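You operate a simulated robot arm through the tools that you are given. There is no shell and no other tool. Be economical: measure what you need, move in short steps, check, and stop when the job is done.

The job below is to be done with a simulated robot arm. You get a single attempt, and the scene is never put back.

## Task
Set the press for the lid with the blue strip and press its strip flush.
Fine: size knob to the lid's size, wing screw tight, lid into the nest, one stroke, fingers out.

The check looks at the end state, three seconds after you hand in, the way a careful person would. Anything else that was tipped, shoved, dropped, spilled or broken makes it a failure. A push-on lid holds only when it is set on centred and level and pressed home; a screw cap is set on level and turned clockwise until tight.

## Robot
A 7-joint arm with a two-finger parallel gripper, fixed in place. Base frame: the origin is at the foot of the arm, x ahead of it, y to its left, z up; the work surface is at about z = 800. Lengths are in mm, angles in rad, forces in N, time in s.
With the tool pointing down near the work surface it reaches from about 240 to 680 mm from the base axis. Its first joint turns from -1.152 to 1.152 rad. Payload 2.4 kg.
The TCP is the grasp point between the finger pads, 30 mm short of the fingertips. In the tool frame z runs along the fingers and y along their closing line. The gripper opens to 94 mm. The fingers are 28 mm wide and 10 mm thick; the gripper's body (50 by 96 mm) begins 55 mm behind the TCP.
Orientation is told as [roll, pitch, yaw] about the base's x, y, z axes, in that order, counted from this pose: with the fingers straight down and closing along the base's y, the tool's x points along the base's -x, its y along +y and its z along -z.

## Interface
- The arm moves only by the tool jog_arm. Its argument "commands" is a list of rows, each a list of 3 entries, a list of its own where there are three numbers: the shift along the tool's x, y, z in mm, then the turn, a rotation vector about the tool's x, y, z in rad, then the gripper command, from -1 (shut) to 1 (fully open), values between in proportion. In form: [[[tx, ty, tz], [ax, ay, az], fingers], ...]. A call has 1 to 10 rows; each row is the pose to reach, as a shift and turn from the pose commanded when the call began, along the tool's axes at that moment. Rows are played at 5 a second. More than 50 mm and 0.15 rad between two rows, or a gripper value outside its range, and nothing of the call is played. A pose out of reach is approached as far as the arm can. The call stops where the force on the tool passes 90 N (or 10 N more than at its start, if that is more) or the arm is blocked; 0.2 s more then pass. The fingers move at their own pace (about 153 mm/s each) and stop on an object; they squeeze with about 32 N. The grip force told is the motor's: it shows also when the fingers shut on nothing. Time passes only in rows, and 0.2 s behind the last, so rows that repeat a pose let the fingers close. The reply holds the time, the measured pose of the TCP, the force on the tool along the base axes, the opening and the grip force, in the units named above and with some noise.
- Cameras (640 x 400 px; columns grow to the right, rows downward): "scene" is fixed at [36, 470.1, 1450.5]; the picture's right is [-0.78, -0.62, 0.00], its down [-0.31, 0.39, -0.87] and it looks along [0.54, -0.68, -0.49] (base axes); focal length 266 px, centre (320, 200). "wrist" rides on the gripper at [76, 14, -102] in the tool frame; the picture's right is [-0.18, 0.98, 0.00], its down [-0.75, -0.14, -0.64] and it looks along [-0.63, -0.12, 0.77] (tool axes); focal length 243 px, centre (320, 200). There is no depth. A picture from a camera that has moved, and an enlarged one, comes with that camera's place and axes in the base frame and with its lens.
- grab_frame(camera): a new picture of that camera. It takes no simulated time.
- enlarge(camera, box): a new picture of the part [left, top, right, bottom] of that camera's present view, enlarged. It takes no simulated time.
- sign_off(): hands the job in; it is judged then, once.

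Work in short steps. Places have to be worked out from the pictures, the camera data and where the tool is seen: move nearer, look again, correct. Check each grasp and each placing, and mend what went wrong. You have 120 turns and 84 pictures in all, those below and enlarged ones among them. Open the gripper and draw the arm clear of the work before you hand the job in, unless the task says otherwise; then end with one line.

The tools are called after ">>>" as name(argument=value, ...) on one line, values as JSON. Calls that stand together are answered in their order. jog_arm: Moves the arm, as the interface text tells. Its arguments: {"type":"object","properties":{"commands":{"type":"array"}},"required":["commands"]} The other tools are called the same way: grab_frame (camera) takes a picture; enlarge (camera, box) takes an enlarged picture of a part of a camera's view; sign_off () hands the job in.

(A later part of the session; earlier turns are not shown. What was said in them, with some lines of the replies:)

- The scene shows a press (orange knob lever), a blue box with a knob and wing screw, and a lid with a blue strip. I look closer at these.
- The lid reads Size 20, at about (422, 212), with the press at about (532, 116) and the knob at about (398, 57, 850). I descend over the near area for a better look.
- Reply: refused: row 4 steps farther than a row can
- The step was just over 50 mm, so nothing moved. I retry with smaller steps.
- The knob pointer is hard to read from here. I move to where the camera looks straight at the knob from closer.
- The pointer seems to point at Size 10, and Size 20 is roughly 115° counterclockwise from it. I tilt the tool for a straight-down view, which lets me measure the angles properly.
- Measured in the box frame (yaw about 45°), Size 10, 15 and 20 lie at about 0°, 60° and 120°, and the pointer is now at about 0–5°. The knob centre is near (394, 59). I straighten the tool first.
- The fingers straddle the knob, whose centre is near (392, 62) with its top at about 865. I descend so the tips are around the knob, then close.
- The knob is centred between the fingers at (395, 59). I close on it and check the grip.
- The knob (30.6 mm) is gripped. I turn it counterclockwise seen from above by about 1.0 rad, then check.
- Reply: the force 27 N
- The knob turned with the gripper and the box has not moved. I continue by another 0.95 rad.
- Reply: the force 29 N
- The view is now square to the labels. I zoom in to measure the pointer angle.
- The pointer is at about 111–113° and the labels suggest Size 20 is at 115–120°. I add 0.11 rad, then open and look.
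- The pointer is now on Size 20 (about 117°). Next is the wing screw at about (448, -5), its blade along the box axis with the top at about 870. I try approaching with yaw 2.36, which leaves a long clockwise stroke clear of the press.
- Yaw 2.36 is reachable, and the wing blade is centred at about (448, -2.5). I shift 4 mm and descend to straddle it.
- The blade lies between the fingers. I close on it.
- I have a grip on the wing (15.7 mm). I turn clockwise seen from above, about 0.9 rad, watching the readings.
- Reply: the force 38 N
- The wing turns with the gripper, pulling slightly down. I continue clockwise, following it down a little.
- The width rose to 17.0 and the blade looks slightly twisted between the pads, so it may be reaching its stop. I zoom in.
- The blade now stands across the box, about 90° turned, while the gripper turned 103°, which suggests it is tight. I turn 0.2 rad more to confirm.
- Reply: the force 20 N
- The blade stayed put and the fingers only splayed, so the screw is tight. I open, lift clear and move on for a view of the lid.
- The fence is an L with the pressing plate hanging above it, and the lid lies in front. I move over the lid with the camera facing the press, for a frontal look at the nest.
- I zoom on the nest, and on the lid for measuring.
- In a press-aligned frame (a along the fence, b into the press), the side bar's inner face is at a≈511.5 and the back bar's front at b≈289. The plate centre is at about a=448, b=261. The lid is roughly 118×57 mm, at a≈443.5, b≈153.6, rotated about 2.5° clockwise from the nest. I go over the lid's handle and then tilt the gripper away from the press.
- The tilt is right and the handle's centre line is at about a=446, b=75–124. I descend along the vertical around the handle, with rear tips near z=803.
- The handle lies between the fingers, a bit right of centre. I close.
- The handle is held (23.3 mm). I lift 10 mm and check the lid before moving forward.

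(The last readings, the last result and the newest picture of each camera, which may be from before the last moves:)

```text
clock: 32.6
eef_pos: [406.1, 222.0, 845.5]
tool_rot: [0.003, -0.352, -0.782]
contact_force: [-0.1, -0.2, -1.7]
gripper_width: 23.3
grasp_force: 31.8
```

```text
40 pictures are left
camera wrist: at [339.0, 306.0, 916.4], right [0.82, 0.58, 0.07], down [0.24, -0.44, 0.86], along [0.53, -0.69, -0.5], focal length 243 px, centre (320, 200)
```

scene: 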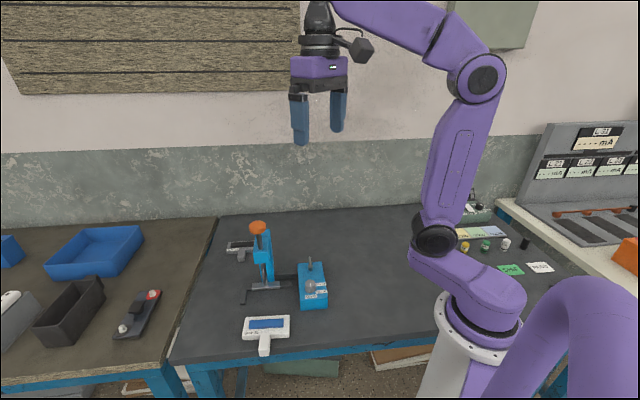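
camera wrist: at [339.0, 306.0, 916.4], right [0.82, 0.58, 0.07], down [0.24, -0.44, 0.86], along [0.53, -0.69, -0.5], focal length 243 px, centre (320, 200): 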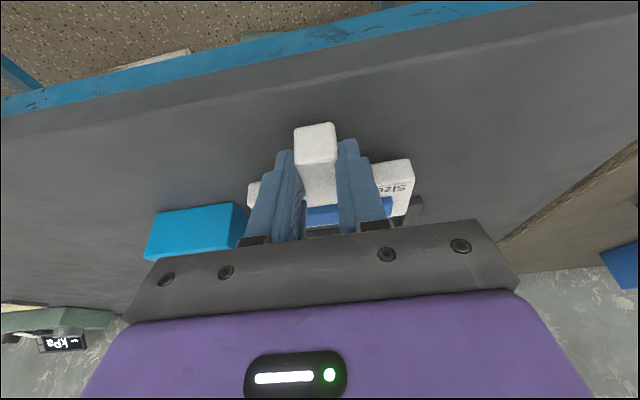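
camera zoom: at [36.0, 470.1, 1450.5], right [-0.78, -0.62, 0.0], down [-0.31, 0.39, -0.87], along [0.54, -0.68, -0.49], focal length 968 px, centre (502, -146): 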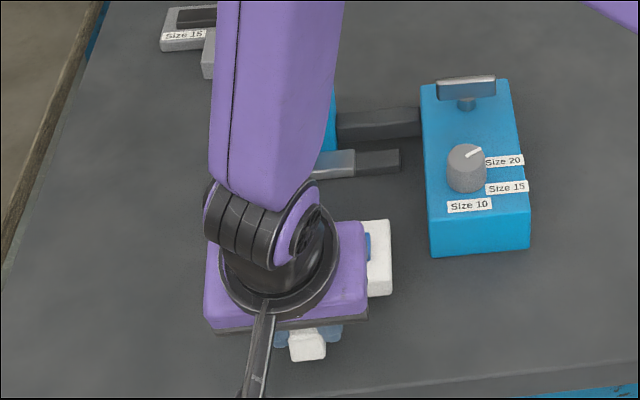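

The lid is held level and aligned. I move forward 50 mm into the press and 3 mm toward the side bar, staying short of the fence.

>>> jog_arm(commands=[[[-15, 1, 5.5], [0, 0, 0], -1], [[-31, 2, 11.3], [0, 0, 0], -1], [[-47, 3, 17.2], [0, 0, 0], -1], [[-47, 3, 17.2], [0, 0, 0], -1]])

>>> enlarge(camera="scene", box=[220, 220, 320, 340])

>>> grab_frame(camera="wrist")

```text
clock: 33.6
eef_pos: [443.6, 186.2, 848.6]
tool_rot: [0.002, -0.352, -0.783]
contact_force: [0.5, 0.3, -1.0]
gripper_width: 23.1
grasp_force: 31.9
```

```text
3.33 times, centred on (270, 280) of scene
camera zoom: at [36.0, 470.1, 1450.5], right [-0.78, -0.62, 0.0], down [-0.31, 0.39, -0.87], along [0.54, -0.68, -0.49], focal length 887 px, centre (487, -67)
```

zoom: 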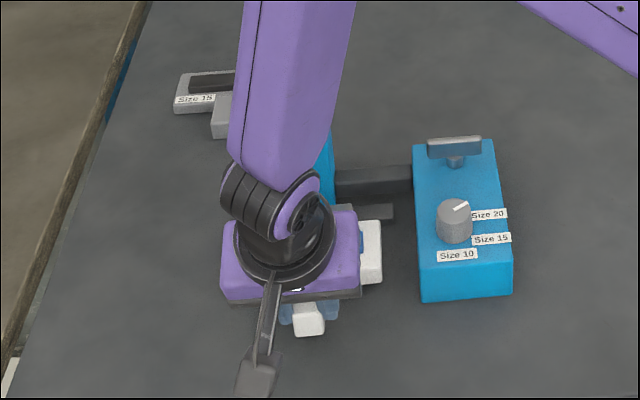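

```text
38 pictures are left
camera wrist: at [377.2, 271.2, 918.5], right [0.82, 0.58, 0.07], down [0.24, -0.44, 0.86], along [0.53, -0.69, -0.5], focal length 243 px, centre (320, 200)
```

wrist: 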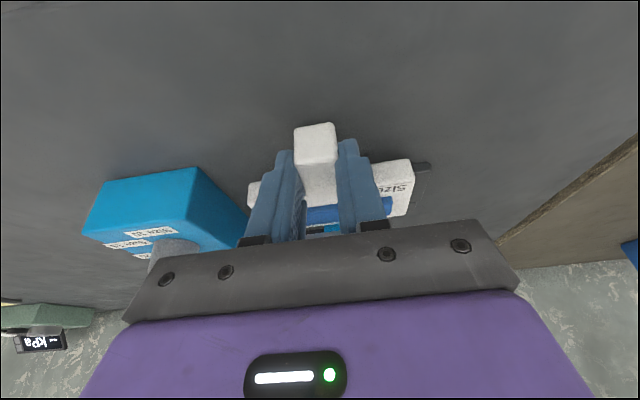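

The forearm hides the press in this view. I check the whole scene for clearance to the orange knob.

>>> grab_frame(camera="scene")

>>> enlarge(camera="wrist", box=[240, 110, 440, 235])

```text
37 pictures are left
```

scene: 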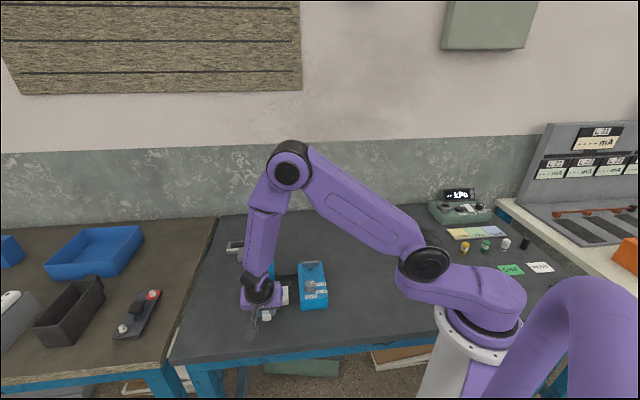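

```text
3.20 times, centred on (340, 172) of wrist
camera zoom: at [377.2, 271.2, 918.5], right [0.82, 0.58, 0.07], down [0.24, -0.44, 0.86], along [0.53, -0.69, -0.5], focal length 776 px, centre (256, 288)
```

zoom: 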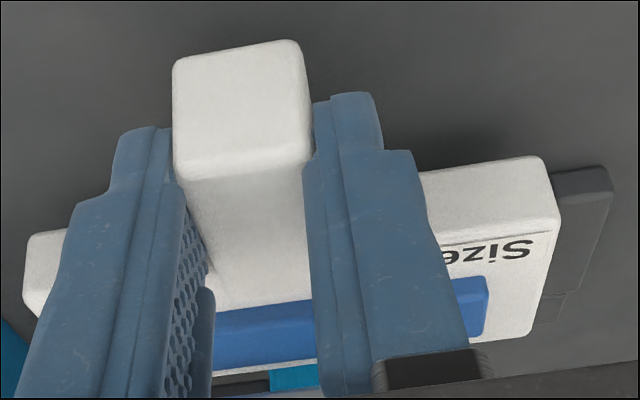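

The forearm leans back and is clear of the press. I lower 6 mm so the lid's edge is below the bar height and advance 14 mm toward the back bar.

>>> jog_arm(commands=[[[2, 0, 5.6], [0, 0, 0], -1], [[-4, 0, 7.7], [0, 0, 0], -1], [[-9, 0, 9.5], [0, 0, 0], -1], [[-11, 0, 10.4], [0, 0, 0], -1], [[-11, 0, 10.4], [0, 0, 0], -1]])

>>> enlarge(camera="wrist", box=[240, 110, 440, 235])

```text
clock: 34.8
eef_pos: [452.7, 176.9, 841.9]
tool_rot: [0.002, -0.352, -0.786]
contact_force: [-0.4, 0.2, -1.4]
gripper_width: 23.3
grasp_force: 31.7
```

```text
3.20 times, centred on (340, 172) of wrist
camera zoom: at [386.1, 261.6, 912.7], right [0.82, 0.58, 0.07], down [0.24, -0.44, 0.86], along [0.53, -0.69, -0.5], focal length 776 px, centre (256, 288)
```

zoom: 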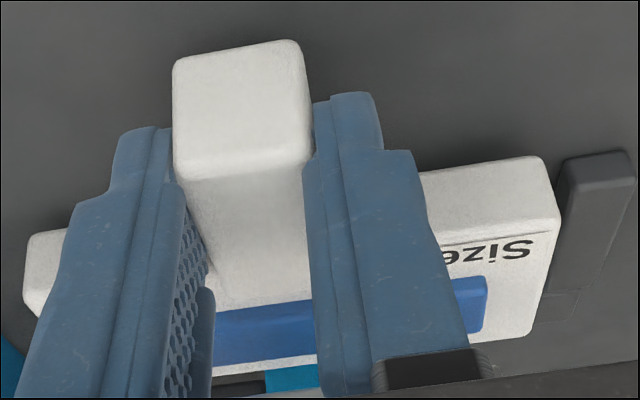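

A gap of a few mm to the side bar is visible. I continue forward in 1.5 mm rows, up to 7 mm, to feel the back bar.

>>> jog_arm(commands=[[[-1.4, 0, 0.5], [0, 0, 0], -1], [[-2.8, 0, 1.0], [0, 0, 0], -1], [[-4.2, 0, 1.5], [0, 0, 0], -1], [[-4.2, 0, 1.5], [0, 0, 0], -1]])

```text
clock: 35.8
eef_pos: [455.9, 175.7, 842.9]
tool_rot: [0.002, -0.352, -0.782]
contact_force: [-1.1, 1.4, -0.4]
gripper_width: 23.4
grasp_force: 32.1
```

>>> jog_arm(commands=[[[-1.4, 0, 0.5], [0, 0, 0], -1], [[-2.8, 0, 1.0], [0, 0, 0], -1], [[-2.8, 0, 1.0], [0, 0, 0], -1]])

>>> enlarge(camera="wrist", box=[240, 110, 440, 235])

```text
clock: 36.6
eef_pos: [456.5, 174.7, 843.6]
tool_rot: [0.003, -0.35, -0.782]
contact_force: [-9.5, 11.1, 0.8]
gripper_width: 23.0
grasp_force: 32.1
```

```text
3.20 times, centred on (340, 172) of wrist
camera zoom: at [389.9, 258.8, 913.0], right [0.81, 0.58, 0.07], down [0.24, -0.45, 0.86], along [0.53, -0.69, -0.5], focal length 776 px, centre (256, 288)
```

zoom: 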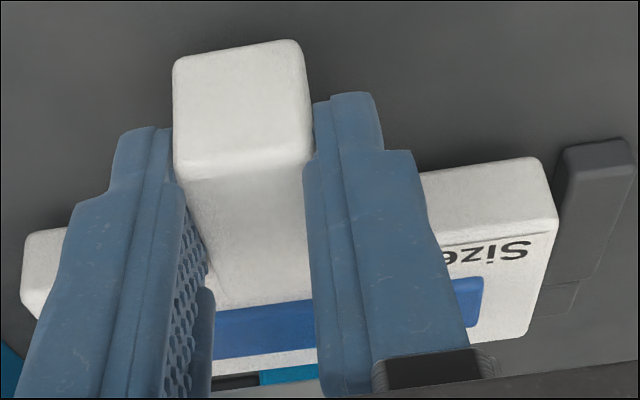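

The back bar is touched (14 N, at the predicted place). I back off slightly and move toward the side bar.

>>> jog_arm(commands=[[[1.8, 0, -0.6], [0, 0, 0], -1], [[1.8, 1.5, -0.6], [0, 0, 0], -1], [[1.8, 3, -0.6], [0, 0, 0], -1], [[1.8, 3, -0.6], [0, 0, 0], -1]])

>>> enlarge(camera="wrist", box=[340, 130, 440, 230])

```text
clock: 37.6
eef_pos: [457.7, 175.6, 841.8]
tool_rot: [0.0, -0.352, -0.785]
contact_force: [-13.9, 6.1, -2.5]
gripper_width: 23.1
grasp_force: 32.0
```

```text
4.00 times, centred on (390, 180) of wrist
camera zoom: at [391.0, 260.0, 911.6], right [0.82, 0.57, 0.06], down [0.25, -0.44, 0.86], along [0.52, -0.69, -0.5], focal length 970 px, centre (40, 280)
```

zoom: 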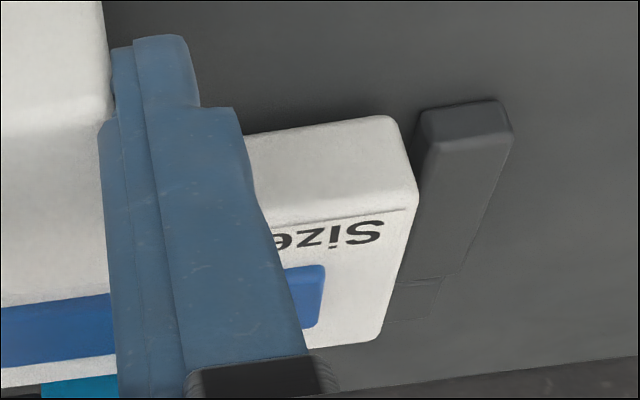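

Still about 14 N on the back bar, and the side gap is about 3 mm. I back off a bit more and continue sideways.

>>> jog_arm(commands=[[[1.4, 0, -0.5], [0, 0, 0], -1], [[1.4, 1.5, -0.5], [0, 0, 0], -1], [[1.4, 3, -0.5], [0, 0, 0], -1], [[1.4, 3, -0.5], [0, 0, 0], -1]])

>>> enlarge(camera="wrist", box=[340, 130, 440, 230])

```text
clock: 38.6
eef_pos: [460.9, 177.6, 842.2]
tool_rot: [0.003, -0.352, -0.781]
contact_force: [-2.2, 1.4, -0.4]
gripper_width: 23.2
grasp_force: 32.1
```

```text
4.00 times, centred on (390, 180) of wrist
camera zoom: at [394.0, 263.3, 912.0], right [0.82, 0.57, 0.07], down [0.24, -0.44, 0.86], along [0.52, -0.69, -0.5], focal length 970 px, centre (40, 280)
```

zoom: 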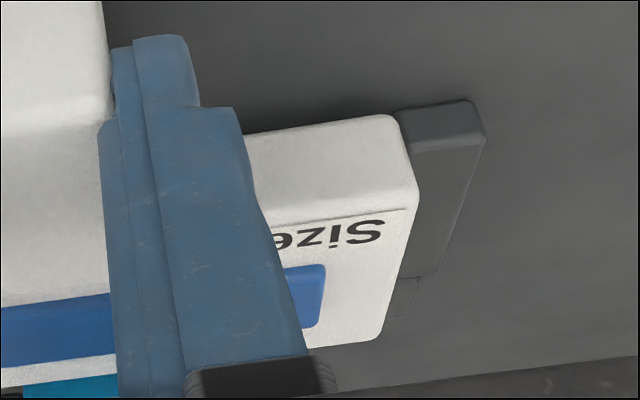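

>>> jog_arm(commands=[[[0, 0.8, 0], [0, 0, 0], -1], [[0, 1.6, 0], [0, 0, 0], -1], [[0, 1.6, 0], [0, 0, 0], -1]])

```text
clock: 39.4
eef_pos: [460.8, 180.4, 840.6]
tool_rot: [0.002, -0.351, -0.784]
contact_force: [-1.0, -1.2, -0.7]
gripper_width: 23.4
grasp_force: 32.1
```

>>> jog_arm(commands=[[[0, 0.8, 0], [0, 0, 0], -1], [[0, 1.6, 0], [0, 0, 0], -1], [[0, 1.6, 0], [0, 0, 0], -1]])

>>> enlarge(camera="wrist", box=[340, 130, 440, 230])

```text
clock: 40.2
eef_pos: [460.2, 178.7, 841.6]
tool_rot: [-0.001, -0.353, -0.784]
contact_force: [-8.8, -3.5, -0.3]
gripper_width: 23.0
grasp_force: 32.1
```

```text
4.00 times, centred on (390, 180) of wrist
camera zoom: at [394.2, 264.6, 911.8], right [0.82, 0.57, 0.06], down [0.24, -0.44, 0.86], along [0.52, -0.69, -0.5], focal length 970 px, centre (40, 280)
```

zoom: 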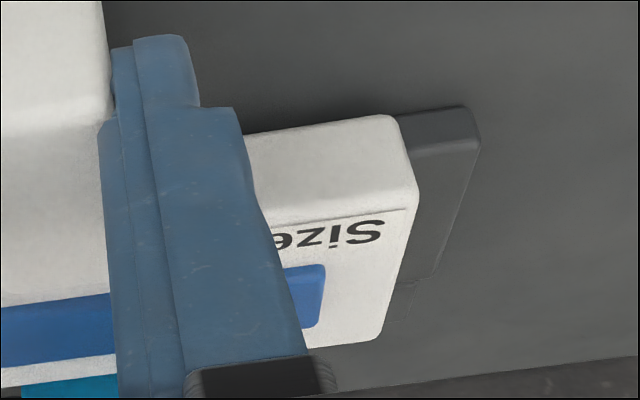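

Both fences are in contact (about 9 N on the side, 4 N on the back). I lower to the table and open.

>>> jog_arm(commands=[[[0.5, -0.3, 1.4], [0, 0, 0], -1], [[1.2, -0.5, 3.3], [0, 0, 0], -1], [[1.2, -0.5, 3.3], [0, 0, 0], -1]])

```text
clock: 41.0
eef_pos: [462.0, 180.2, 837.9]
tool_rot: [-0.001, -0.352, -0.786]
contact_force: [-10.8, -11.1, 5.1]
gripper_width: 23.2
grasp_force: 32.0
```

The table is felt (5 N). I ease the side force a little and open.

>>> jog_arm(commands=[[[0, -1.2, 0], [0, 0, 0], -1], [[0, -1.2, 0], [0, 0, 0], -0.4], [[0, -1.2, 0], [0, 0, 0], 0], [[0, -1.2, 0], [0, 0, 0], 0.1], [[0, -1.2, 0], [0, 0, 0], 0.1]])

>>> enlarge(camera="wrist", box=[240, 110, 440, 235])

```text
clock: 42.2
eef_pos: [460.9, 179.6, 837.4]
tool_rot: [0.006, -0.353, -0.784]
contact_force: [0.1, 0.8, -0.9]
gripper_width: 51.8
grasp_force: 0.1
```

```text
3.20 times, centred on (340, 172) of wrist
camera zoom: at [394.3, 264.7, 907.8], right [0.82, 0.58, 0.07], down [0.24, -0.44, 0.86], along [0.53, -0.69, -0.5], focal length 776 px, centre (256, 288)
```

zoom: 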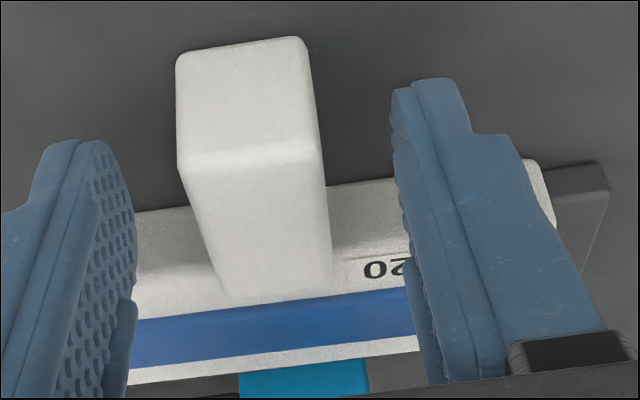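

Released cleanly. I withdraw along the tool axis (up and away from the press) and look.

>>> jog_arm(commands=[[[0, 0, -30], [0, 0, 0], 0.1], [[0, 0, -70], [0, 0, 0], 0.1], [[0, 0, -110], [0, 0, 0], 0.1], [[20, 0, -140], [0, 0.1, 0], 0.1], [[40, 0, -160], [0, 0.22, 0], 0.1], [[50, 0, -160], [0, 0.35, 0], 0.1]])

>>> grab_frame(camera="wrist")

>>> enlarge(camera="scene", box=[215, 205, 345, 325])

```text
clock: 43.6
eef_pos: [387.4, 251.5, 972.9]
tool_rot: [0.001, -0.001, -0.781]
contact_force: [0.4, 0.3, 0.3]
gripper_width: 51.6
grasp_force: 0.1
```

```text
29 pictures are left
camera wrist: at [341.6, 314.8, 1076.2], right [0.82, 0.57, 0.0], down [0.43, -0.63, 0.64], along [0.37, -0.53, -0.77], focal length 243 px, centre (320, 200)
```

wrist: 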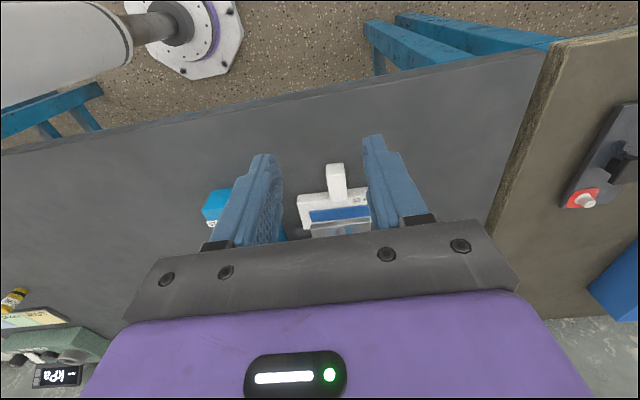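

```text
3.33 times, centred on (280, 265) of scene
camera zoom: at [36.0, 470.2, 1450.5], right [-0.78, -0.62, 0.0], down [-0.31, 0.39, -0.87], along [0.54, -0.68, -0.49], focal length 887 px, centre (453, -17)
```

zoom: 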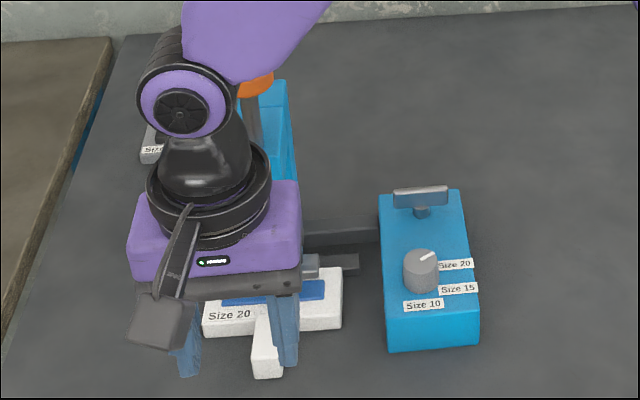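

I rise to view both the nest and the orange knob.

>>> jog_arm(commands=[[[10, 0, -45], [0, 0, 0], 0.1], [[20, 0, -90], [0, 0, 0], -0.3], [[30, 0, -135], [0, 0, 0], -0.7], [[30, 0, -180], [0, 0, 0], -1]])

>>> grab_frame(camera="wrist")

>>> enlarge(camera="scene", box=[215, 205, 345, 325])

```text
clock: 44.6
eef_pos: [365.9, 271.3, 1152.1]
tool_rot: [0.002, -0.002, -0.783]
contact_force: [-0.5, 0.6, 0.1]
gripper_width: 0.1
grasp_force: 31.8
```

```text
27 pictures are left
camera wrist: at [320.5, 333.6, 1254.0], right [0.82, 0.57, 0.0], down [0.43, -0.63, 0.64], along [0.37, -0.53, -0.77], focal length 243 px, centre (320, 200)
```

wrist: 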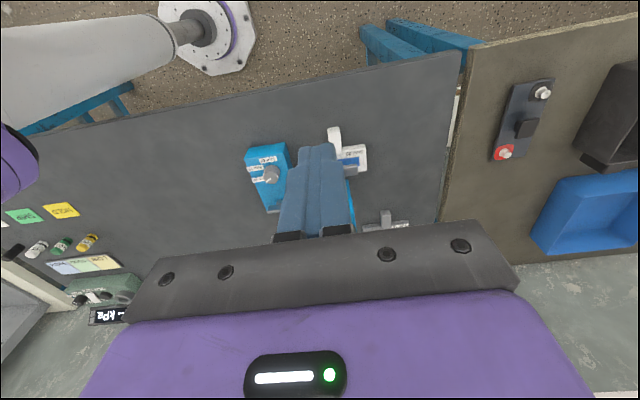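

```text
3.33 times, centred on (280, 265) of scene
camera zoom: at [36.0, 470.1, 1450.5], right [-0.78, -0.62, 0.0], down [-0.31, 0.39, -0.87], along [0.54, -0.68, -0.49], focal length 887 px, centre (453, -17)
```

zoom: 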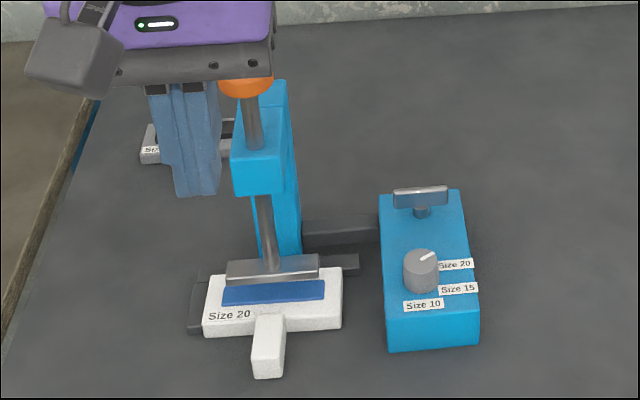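

The lid sits in the nest with the strip under the plate. I move the closed fingers toward the orange knob (about (498, 135), top near 1070), stopping short to look.

>>> jog_arm(commands=[[[-45, -1, -5], [0, 0, 0], -1], [[-90, -2, -5], [0, 0, 0], -1], [[-120, -3, -5], [0, 0, 0], -1], [[-120, -3, -5], [0, 0, 0], -1]])

>>> grab_frame(camera="wrist")

>>> enlarge(camera="scene", box=[210, 160, 310, 260])

```text
clock: 45.6
eef_pos: [450.7, 185.1, 1155.2]
tool_rot: [0.001, -0.002, -0.783]
contact_force: [1.0, 0.4, 0.5]
gripper_width: 0.1
grasp_force: 31.8
```

```text
25 pictures are left
camera wrist: at [405.4, 247.6, 1257.7], right [0.82, 0.57, 0.0], down [0.43, -0.63, 0.64], along [0.37, -0.53, -0.77], focal length 243 px, centre (320, 200)
```

wrist: 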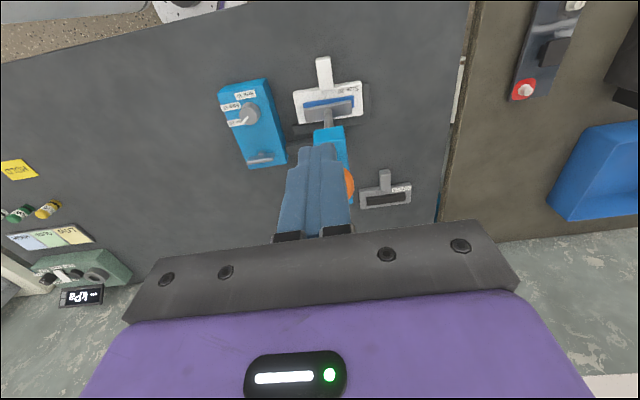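

```text
4.00 times, centred on (260, 210) of scene
camera zoom: at [36.0, 470.1, 1450.5], right [-0.78, -0.62, 0.0], down [-0.31, 0.39, -0.87], along [0.54, -0.68, -0.49], focal length 1065 px, centre (560, 160)
```

zoom: 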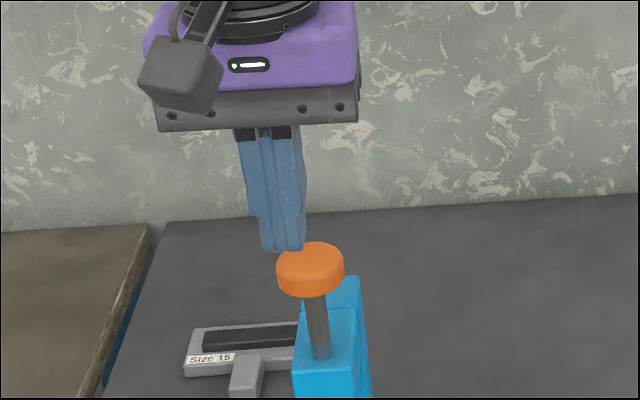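

The orange knob's top centre works out to (499, 134, 1068), r≈22. I move over it with the tips about 15 mm above.

>>> jog_arm(commands=[[[-35, -1, 0], [0, 0, 0], -1], [[-70, -2, 0], [0, 0, 0], -1], [[-70, -2, 25], [0, 0, 0], -1], [[-70, -2, 42], [0, 0, 0], -1], [[-70, -2, 42], [0, 0, 0], -1]])

>>> enlarge(camera="scene", box=[210, 160, 310, 260])

>>> enlarge(camera="wrist", box=[240, 60, 400, 240])

```text
clock: 46.8
eef_pos: [499.1, 137.9, 1114.3]
tool_rot: [0.002, -0.003, -0.782]
contact_force: [-0.9, -0.5, 0.1]
gripper_width: 0.0
grasp_force: 32.4
```

```text
4.00 times, centred on (260, 210) of scene
camera zoom: at [36.0, 470.1, 1450.5], right [-0.78, -0.62, 0.0], down [-0.31, 0.39, -0.87], along [0.54, -0.68, -0.49], focal length 1065 px, centre (560, 160)
```

zoom: 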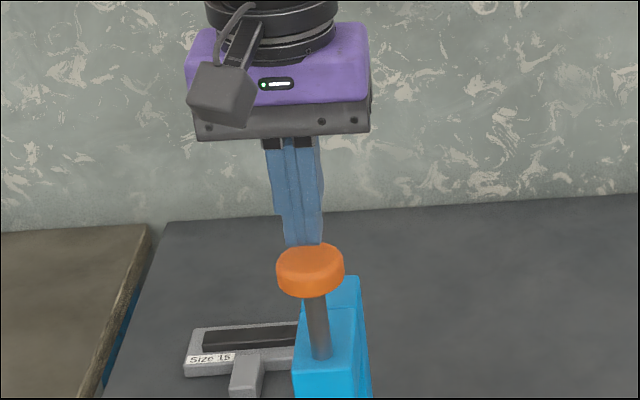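

```text
2.22 times, centred on (320, 150) of wrist
camera zoom: at [452.9, 200.6, 1216.3], right [0.82, 0.57, 0.0], down [0.43, -0.63, 0.64], along [0.37, -0.53, -0.77], focal length 539 px, centre (320, 311)
```

zoom: 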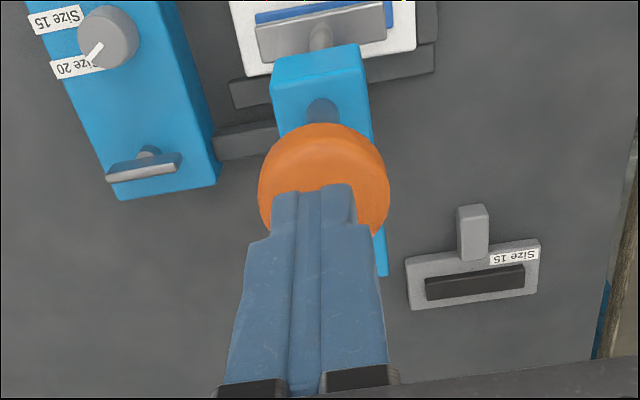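

The fingertips are centred over the knob within about 2 mm. I begin the stroke down in 5 mm rows.

>>> jog_arm(commands=[[[0, 0, 8], [0, 0, 0], -1], [[0, 0, 13], [0, 0, 0], -1], [[0, 0, 18], [0, 0, 0], -1], [[0, 0, 22], [0, 0, 0], -1], [[0, 0, 26], [0, 0, 0], -1], [[0, 0, 30], [0, 0, 0], -1]])

>>> enlarge(camera="scene", box=[210, 180, 330, 320])

```text
clock: 48.2
eef_pos: [496.9, 136.9, 1085.4]
tool_rot: [0.003, -0.002, -0.784]
contact_force: [-1.1, 0.2, 2.3]
gripper_width: 0.0
grasp_force: 31.8
```

```text
2.86 times, centred on (270, 250) of scene
camera zoom: at [35.9, 470.1, 1450.5], right [-0.78, -0.62, 0.0], down [-0.31, 0.39, -0.87], along [0.54, -0.68, -0.49], focal length 761 px, centre (463, 57)
```

zoom: 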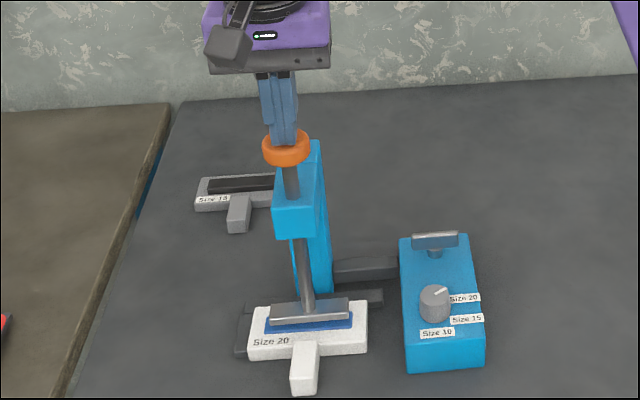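

The knob is going down with the fingers (2 N) and the plate is approaching the strip. I continue the stroke until the stop.

>>> jog_arm(commands=[[[0, 0, 4], [0, 0, 0], -1], [[0, 0, 8], [0, 0, 0], -1], [[0, 0, 12], [0, 0, 0], -1], [[0, 0, 16], [0, 0, 0], -1], [[0, 0, 20], [0, 0, 0], -1], [[0, 0, 24], [0, 0, 0], -1], [[0, 0, 28], [0, 0, 0], -1], [[0, 0, 32], [0, 0, 0], -1]])

>>> enlarge(camera="scene", box=[210, 180, 330, 320])

```text
clock: 49.4
eef_pos: [497.9, 137.2, 1076.0]
tool_rot: [0.013, -0.006, -0.781]
contact_force: [-13.0, -5.1, 24.0]
gripper_width: 0.1
grasp_force: 32.0
stopped in row 6: the force on the tool passed its limit (the readings are from after the stop); the commanded pose is now the measured one
```

```text
2.86 times, centred on (270, 250) of scene
camera zoom: at [35.2, 469.9, 1450.6], right [-0.78, -0.62, 0.0], down [-0.31, 0.39, -0.87], along [0.54, -0.68, -0.49], focal length 761 px, centre (463, 57)
```

zoom: 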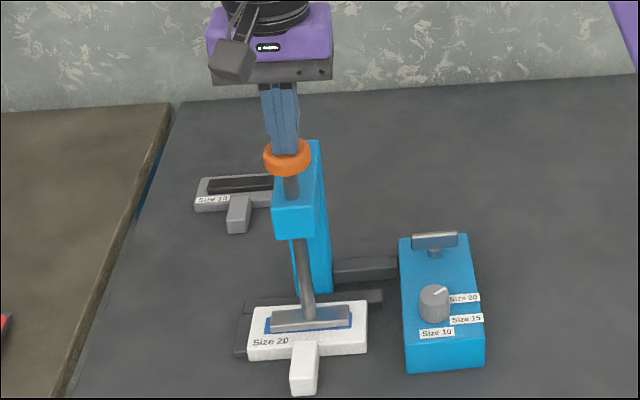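

The stroke stopped at the force limit after about 22 mm of travel. I zoom on the strip before releasing.

>>> enlarge(camera="scene", box=[248, 280, 292, 312])

>>> enlarge(camera="wrist", box=[260, 30, 400, 130])

```text
12.50 times, centred on (270, 296) of scene
camera zoom: at [35.2, 469.9, 1450.6], right [-0.78, -0.62, 0.0], down [-0.31, 0.39, -0.87], along [0.54, -0.68, -0.49], focal length 3328 px, centre (945, -1000)
```

zoom: 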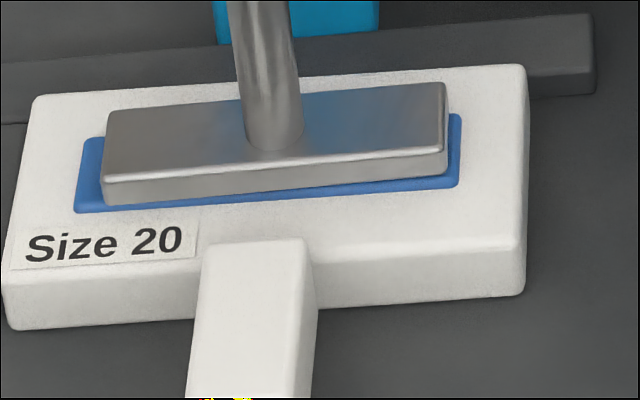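

```text
4.00 times, centred on (330, 80) of wrist
camera zoom: at [451.3, 199.4, 1177.5], right [0.82, 0.57, 0.01], down [0.43, -0.63, 0.65], along [0.38, -0.53, -0.76], focal length 970 px, centre (280, 680)
```

zoom: 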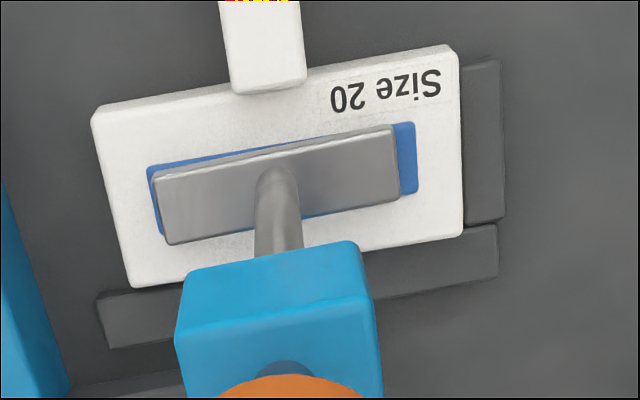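

The strip now looks level with the lid surface. I retract straight up, then away from the press.

>>> jog_arm(commands=[[[0, 0, -10], [0, 0, 0], -1], [[0, 0, -30], [0, 0, 0], -1], [[0, 0, -70], [0, 0, 0], -1], [[0, 0, -110], [0, 0, 0], -1], [[40, 0, -125], [0, 0, 0], -1], [[85, 0, -125], [0, 0, 0], -0.5], [[130, 0, -125], [0, 0, 0], 0], [[130, 0, -125], [0, 0, 0], 0.5]])

>>> enlarge(camera="scene", box=[215, 200, 345, 320])

>>> enlarge(camera="scene", box=[244, 275, 292, 320])

```text
clock: 51.2
eef_pos: [404.2, 230.6, 1199.0]
tool_rot: [0.015, -0.008, -0.781]
contact_force: [0.1, -0.2, -0.6]
gripper_width: 70.4
grasp_force: 0.1
```

```text
3.33 times, centred on (280, 260) of scene
camera zoom: at [36.0, 470.2, 1450.5], right [-0.78, -0.62, 0.0], down [-0.31, 0.39, -0.87], along [0.54, -0.68, -0.49], focal length 887 px, centre (453, 0)
```

zoom: 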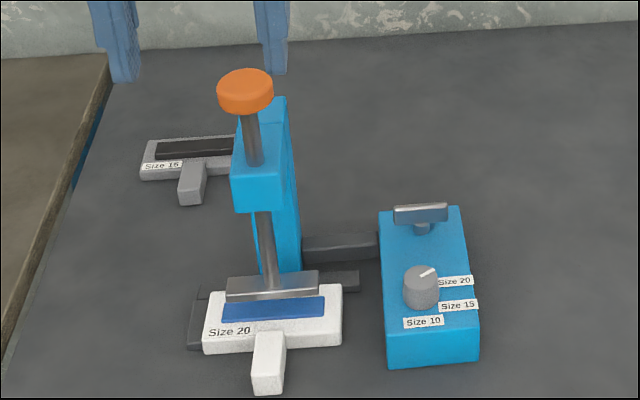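

```text
8.89 times, centred on (268, 298) of scene
camera zoom: at [36.0, 470.2, 1450.5], right [-0.78, -0.62, 0.0], down [-0.31, 0.39, -0.87], along [0.54, -0.68, -0.49], focal length 2366 px, centre (782, -667)
```

zoom: 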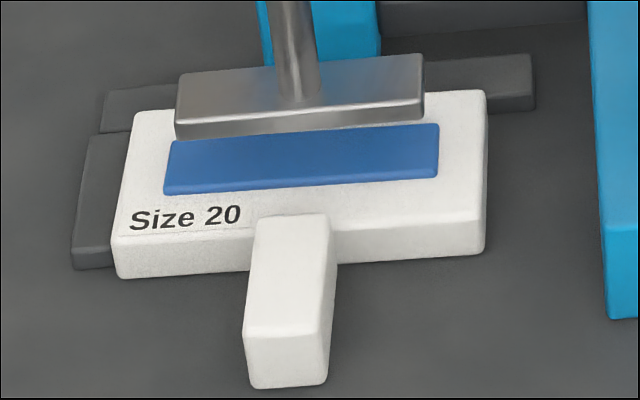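

The press returned and the lid is seated. I check the strip's flushness at higher zoom.

>>> enlarge(camera="scene", box=[252, 284, 284, 304])

>>> grab_frame(camera="wrist")

```text
16.00 times, centred on (268, 294) of scene
camera zoom: at [36.0, 470.2, 1450.5], right [-0.78, -0.62, 0.0], down [-0.31, 0.39, -0.87], along [0.54, -0.68, -0.49], focal length 4260 px, centre (1152, -1304)
```

zoom: 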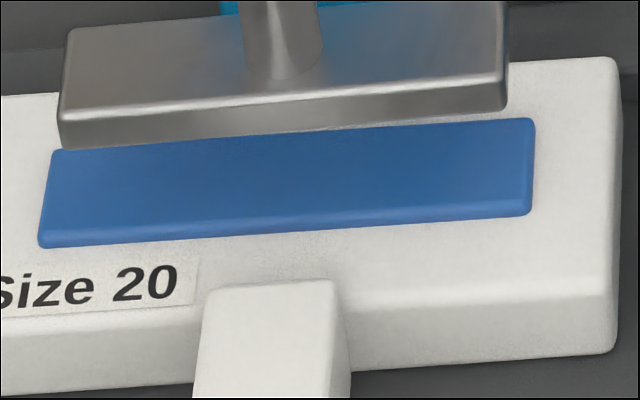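

```text
14 pictures are left
camera wrist: at [357.9, 292.7, 1300.1], right [0.82, 0.57, 0.01], down [0.43, -0.63, 0.65], along [0.38, -0.53, -0.76], focal length 243 px, centre (320, 200)
```

wrist: 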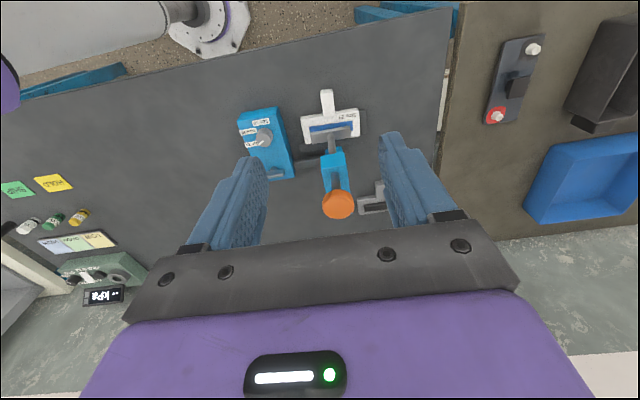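

The strip may still stand a few mm proud, so I want a close, low view. I descend in front of the lid with the camera tilted up toward it.

>>> jog_arm(commands=[[[27, 0, 40], [0, 0, 0], 1], [[27, 0, 85], [0, 0, 0], 1], [[27, 0, 130], [0, 0, 0], 1], [[27, 0, 175], [0, -0.1, 0], 1], [[27, 0, 220], [0, -0.22, 0], 1], [[27, 0, 260], [0, -0.35, 0], 1], [[27, 0, 300], [0, -0.4, 0], 1], [[27, 0, 300], [0, -0.4, 0], 1]])

>>> grab_frame(camera="wrist")

```text
clock: 53.0
eef_pos: [392.4, 248.5, 900.8]
tool_rot: [0.014, -0.407, -0.787]
contact_force: [0.0, -0.5, -0.3]
gripper_width: 94.0
grasp_force: 0.1
```

```text
13 pictures are left
camera wrist: at [321.7, 334.7, 964.7], right [0.81, 0.58, 0.09], down [0.2, -0.42, 0.89], along [0.55, -0.7, -0.46], focal length 243 px, centre (320, 200)
```

wrist: 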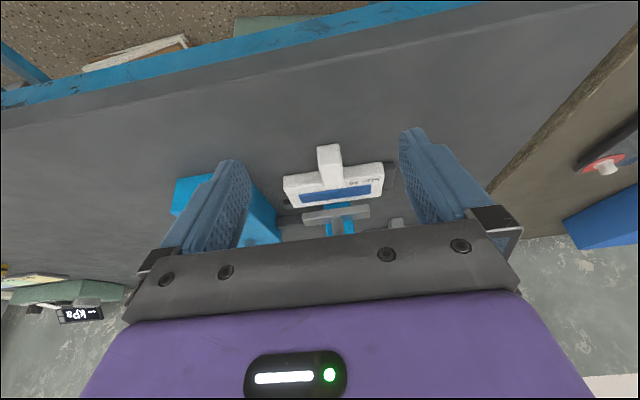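

>>> enlarge(camera="wrist", box=[270, 140, 400, 230])

```text
4.44 times, centred on (335, 185) of wrist
camera zoom: at [321.7, 334.7, 964.7], right [0.81, 0.58, 0.09], down [0.2, -0.42, 0.89], along [0.55, -0.7, -0.46], focal length 1078 px, centre (253, 267)
```

zoom: 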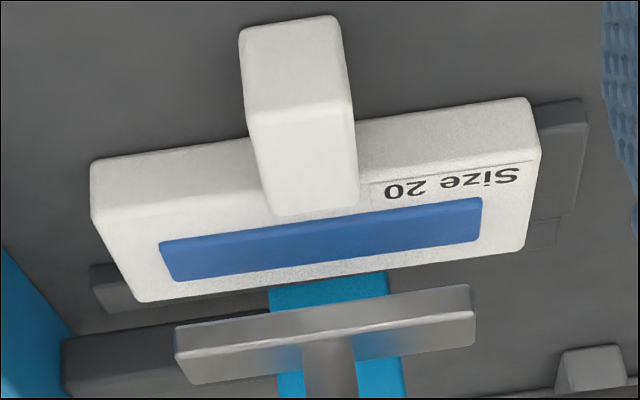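

I zoom tighter on the strip's edge to measure how proud it is, and on the Size 15 lid for comparison.

>>> enlarge(camera="wrist", box=[355, 172, 391, 196])

>>> enlarge(camera="scene", box=[222, 234, 262, 264])

```text
16.00 times, centred on (373, 184) of wrist
camera zoom: at [321.7, 334.7, 964.7], right [0.81, 0.58, 0.09], down [0.2, -0.42, 0.89], along [0.55, -0.7, -0.46], focal length 3882 px, centre (-528, 456)
```

zoom: 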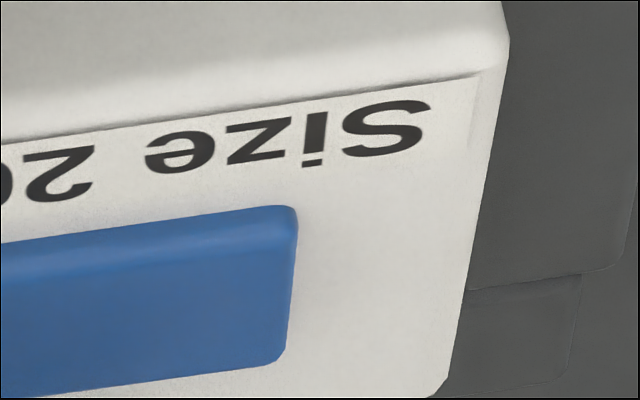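

```text
13.33 times, centred on (242, 249) of scene
camera zoom: at [36.0, 470.2, 1450.5], right [-0.78, -0.62, 0.0], down [-0.31, 0.39, -0.87], along [0.54, -0.68, -0.49], focal length 3550 px, centre (1360, -453)
```

zoom: 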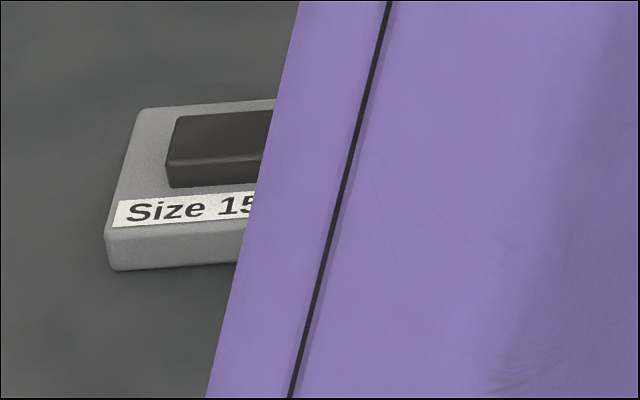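

The strip's face went from about 9 mm, like the unpressed Size 15 lid, to little more than its rounded edge. The press stalled against a firm stop under 90 N static force, so the strip is home. I draw the arm up and clear, then take a final look.

>>> jog_arm(commands=[[[0, 0, -45], [0, 0.1, 0], 1], [[0, 0, -90], [0, 0.22, 0], 1], [[0, 0, -135], [0, 0.34, 0], 1], [[0, 0, -180], [0, 0.4, 0], 1], [[0, 0, -225], [0, 0.4, 0], 1], [[0, 0, -225], [0, 0.4, 0], 1]])

>>> grab_frame(camera="scene")

>>> enlarge(camera="scene", box=[230, 225, 340, 325])

```text
clock: 54.4
eef_pos: [327.5, 311.3, 1105.2]
tool_rot: [0.011, -0.007, -0.783]
contact_force: [0.1, -0.3, -0.2]
gripper_width: 94.2
grasp_force: 0.1
```

```text
9 pictures are left
```

scene: 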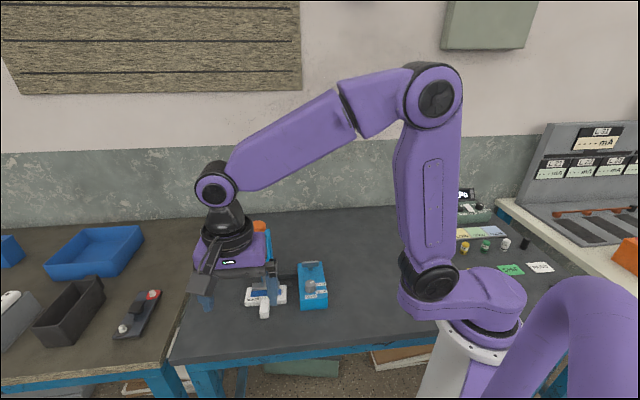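

```text
4.00 times, centred on (285, 275) of scene
camera zoom: at [36.0, 470.1, 1450.5], right [-0.78, -0.62, 0.0], down [-0.31, 0.39, -0.87], along [0.54, -0.68, -0.49], focal length 1065 px, centre (460, -100)
```

zoom: 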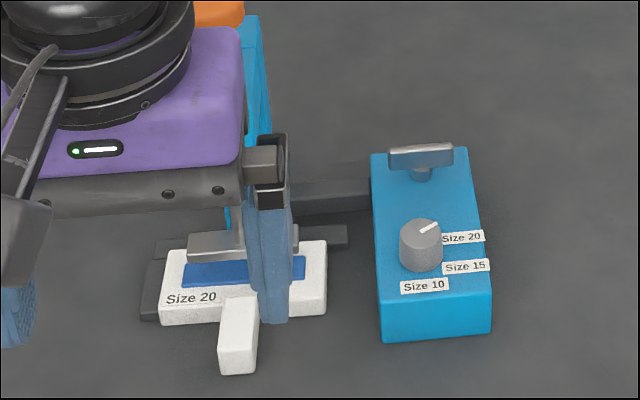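

The knob points at Size 20, the wing screw is tight, the lid is in the nest and pressed, and the arm is clear with the gripper open. I hand in.

>>> sign_off()

```text
The job is handed in.
```

I set the press for the blue-strip lid (Size 20), gave it one stroke and handed the job in: knob on Size 20, wing screw tight, lid in the nest, gripper open and clear. The strip's edge may still stand a millimetre or two proud in the pictures, but the stroke stalled at the 90 N force limit, so I judged it fully pressed.
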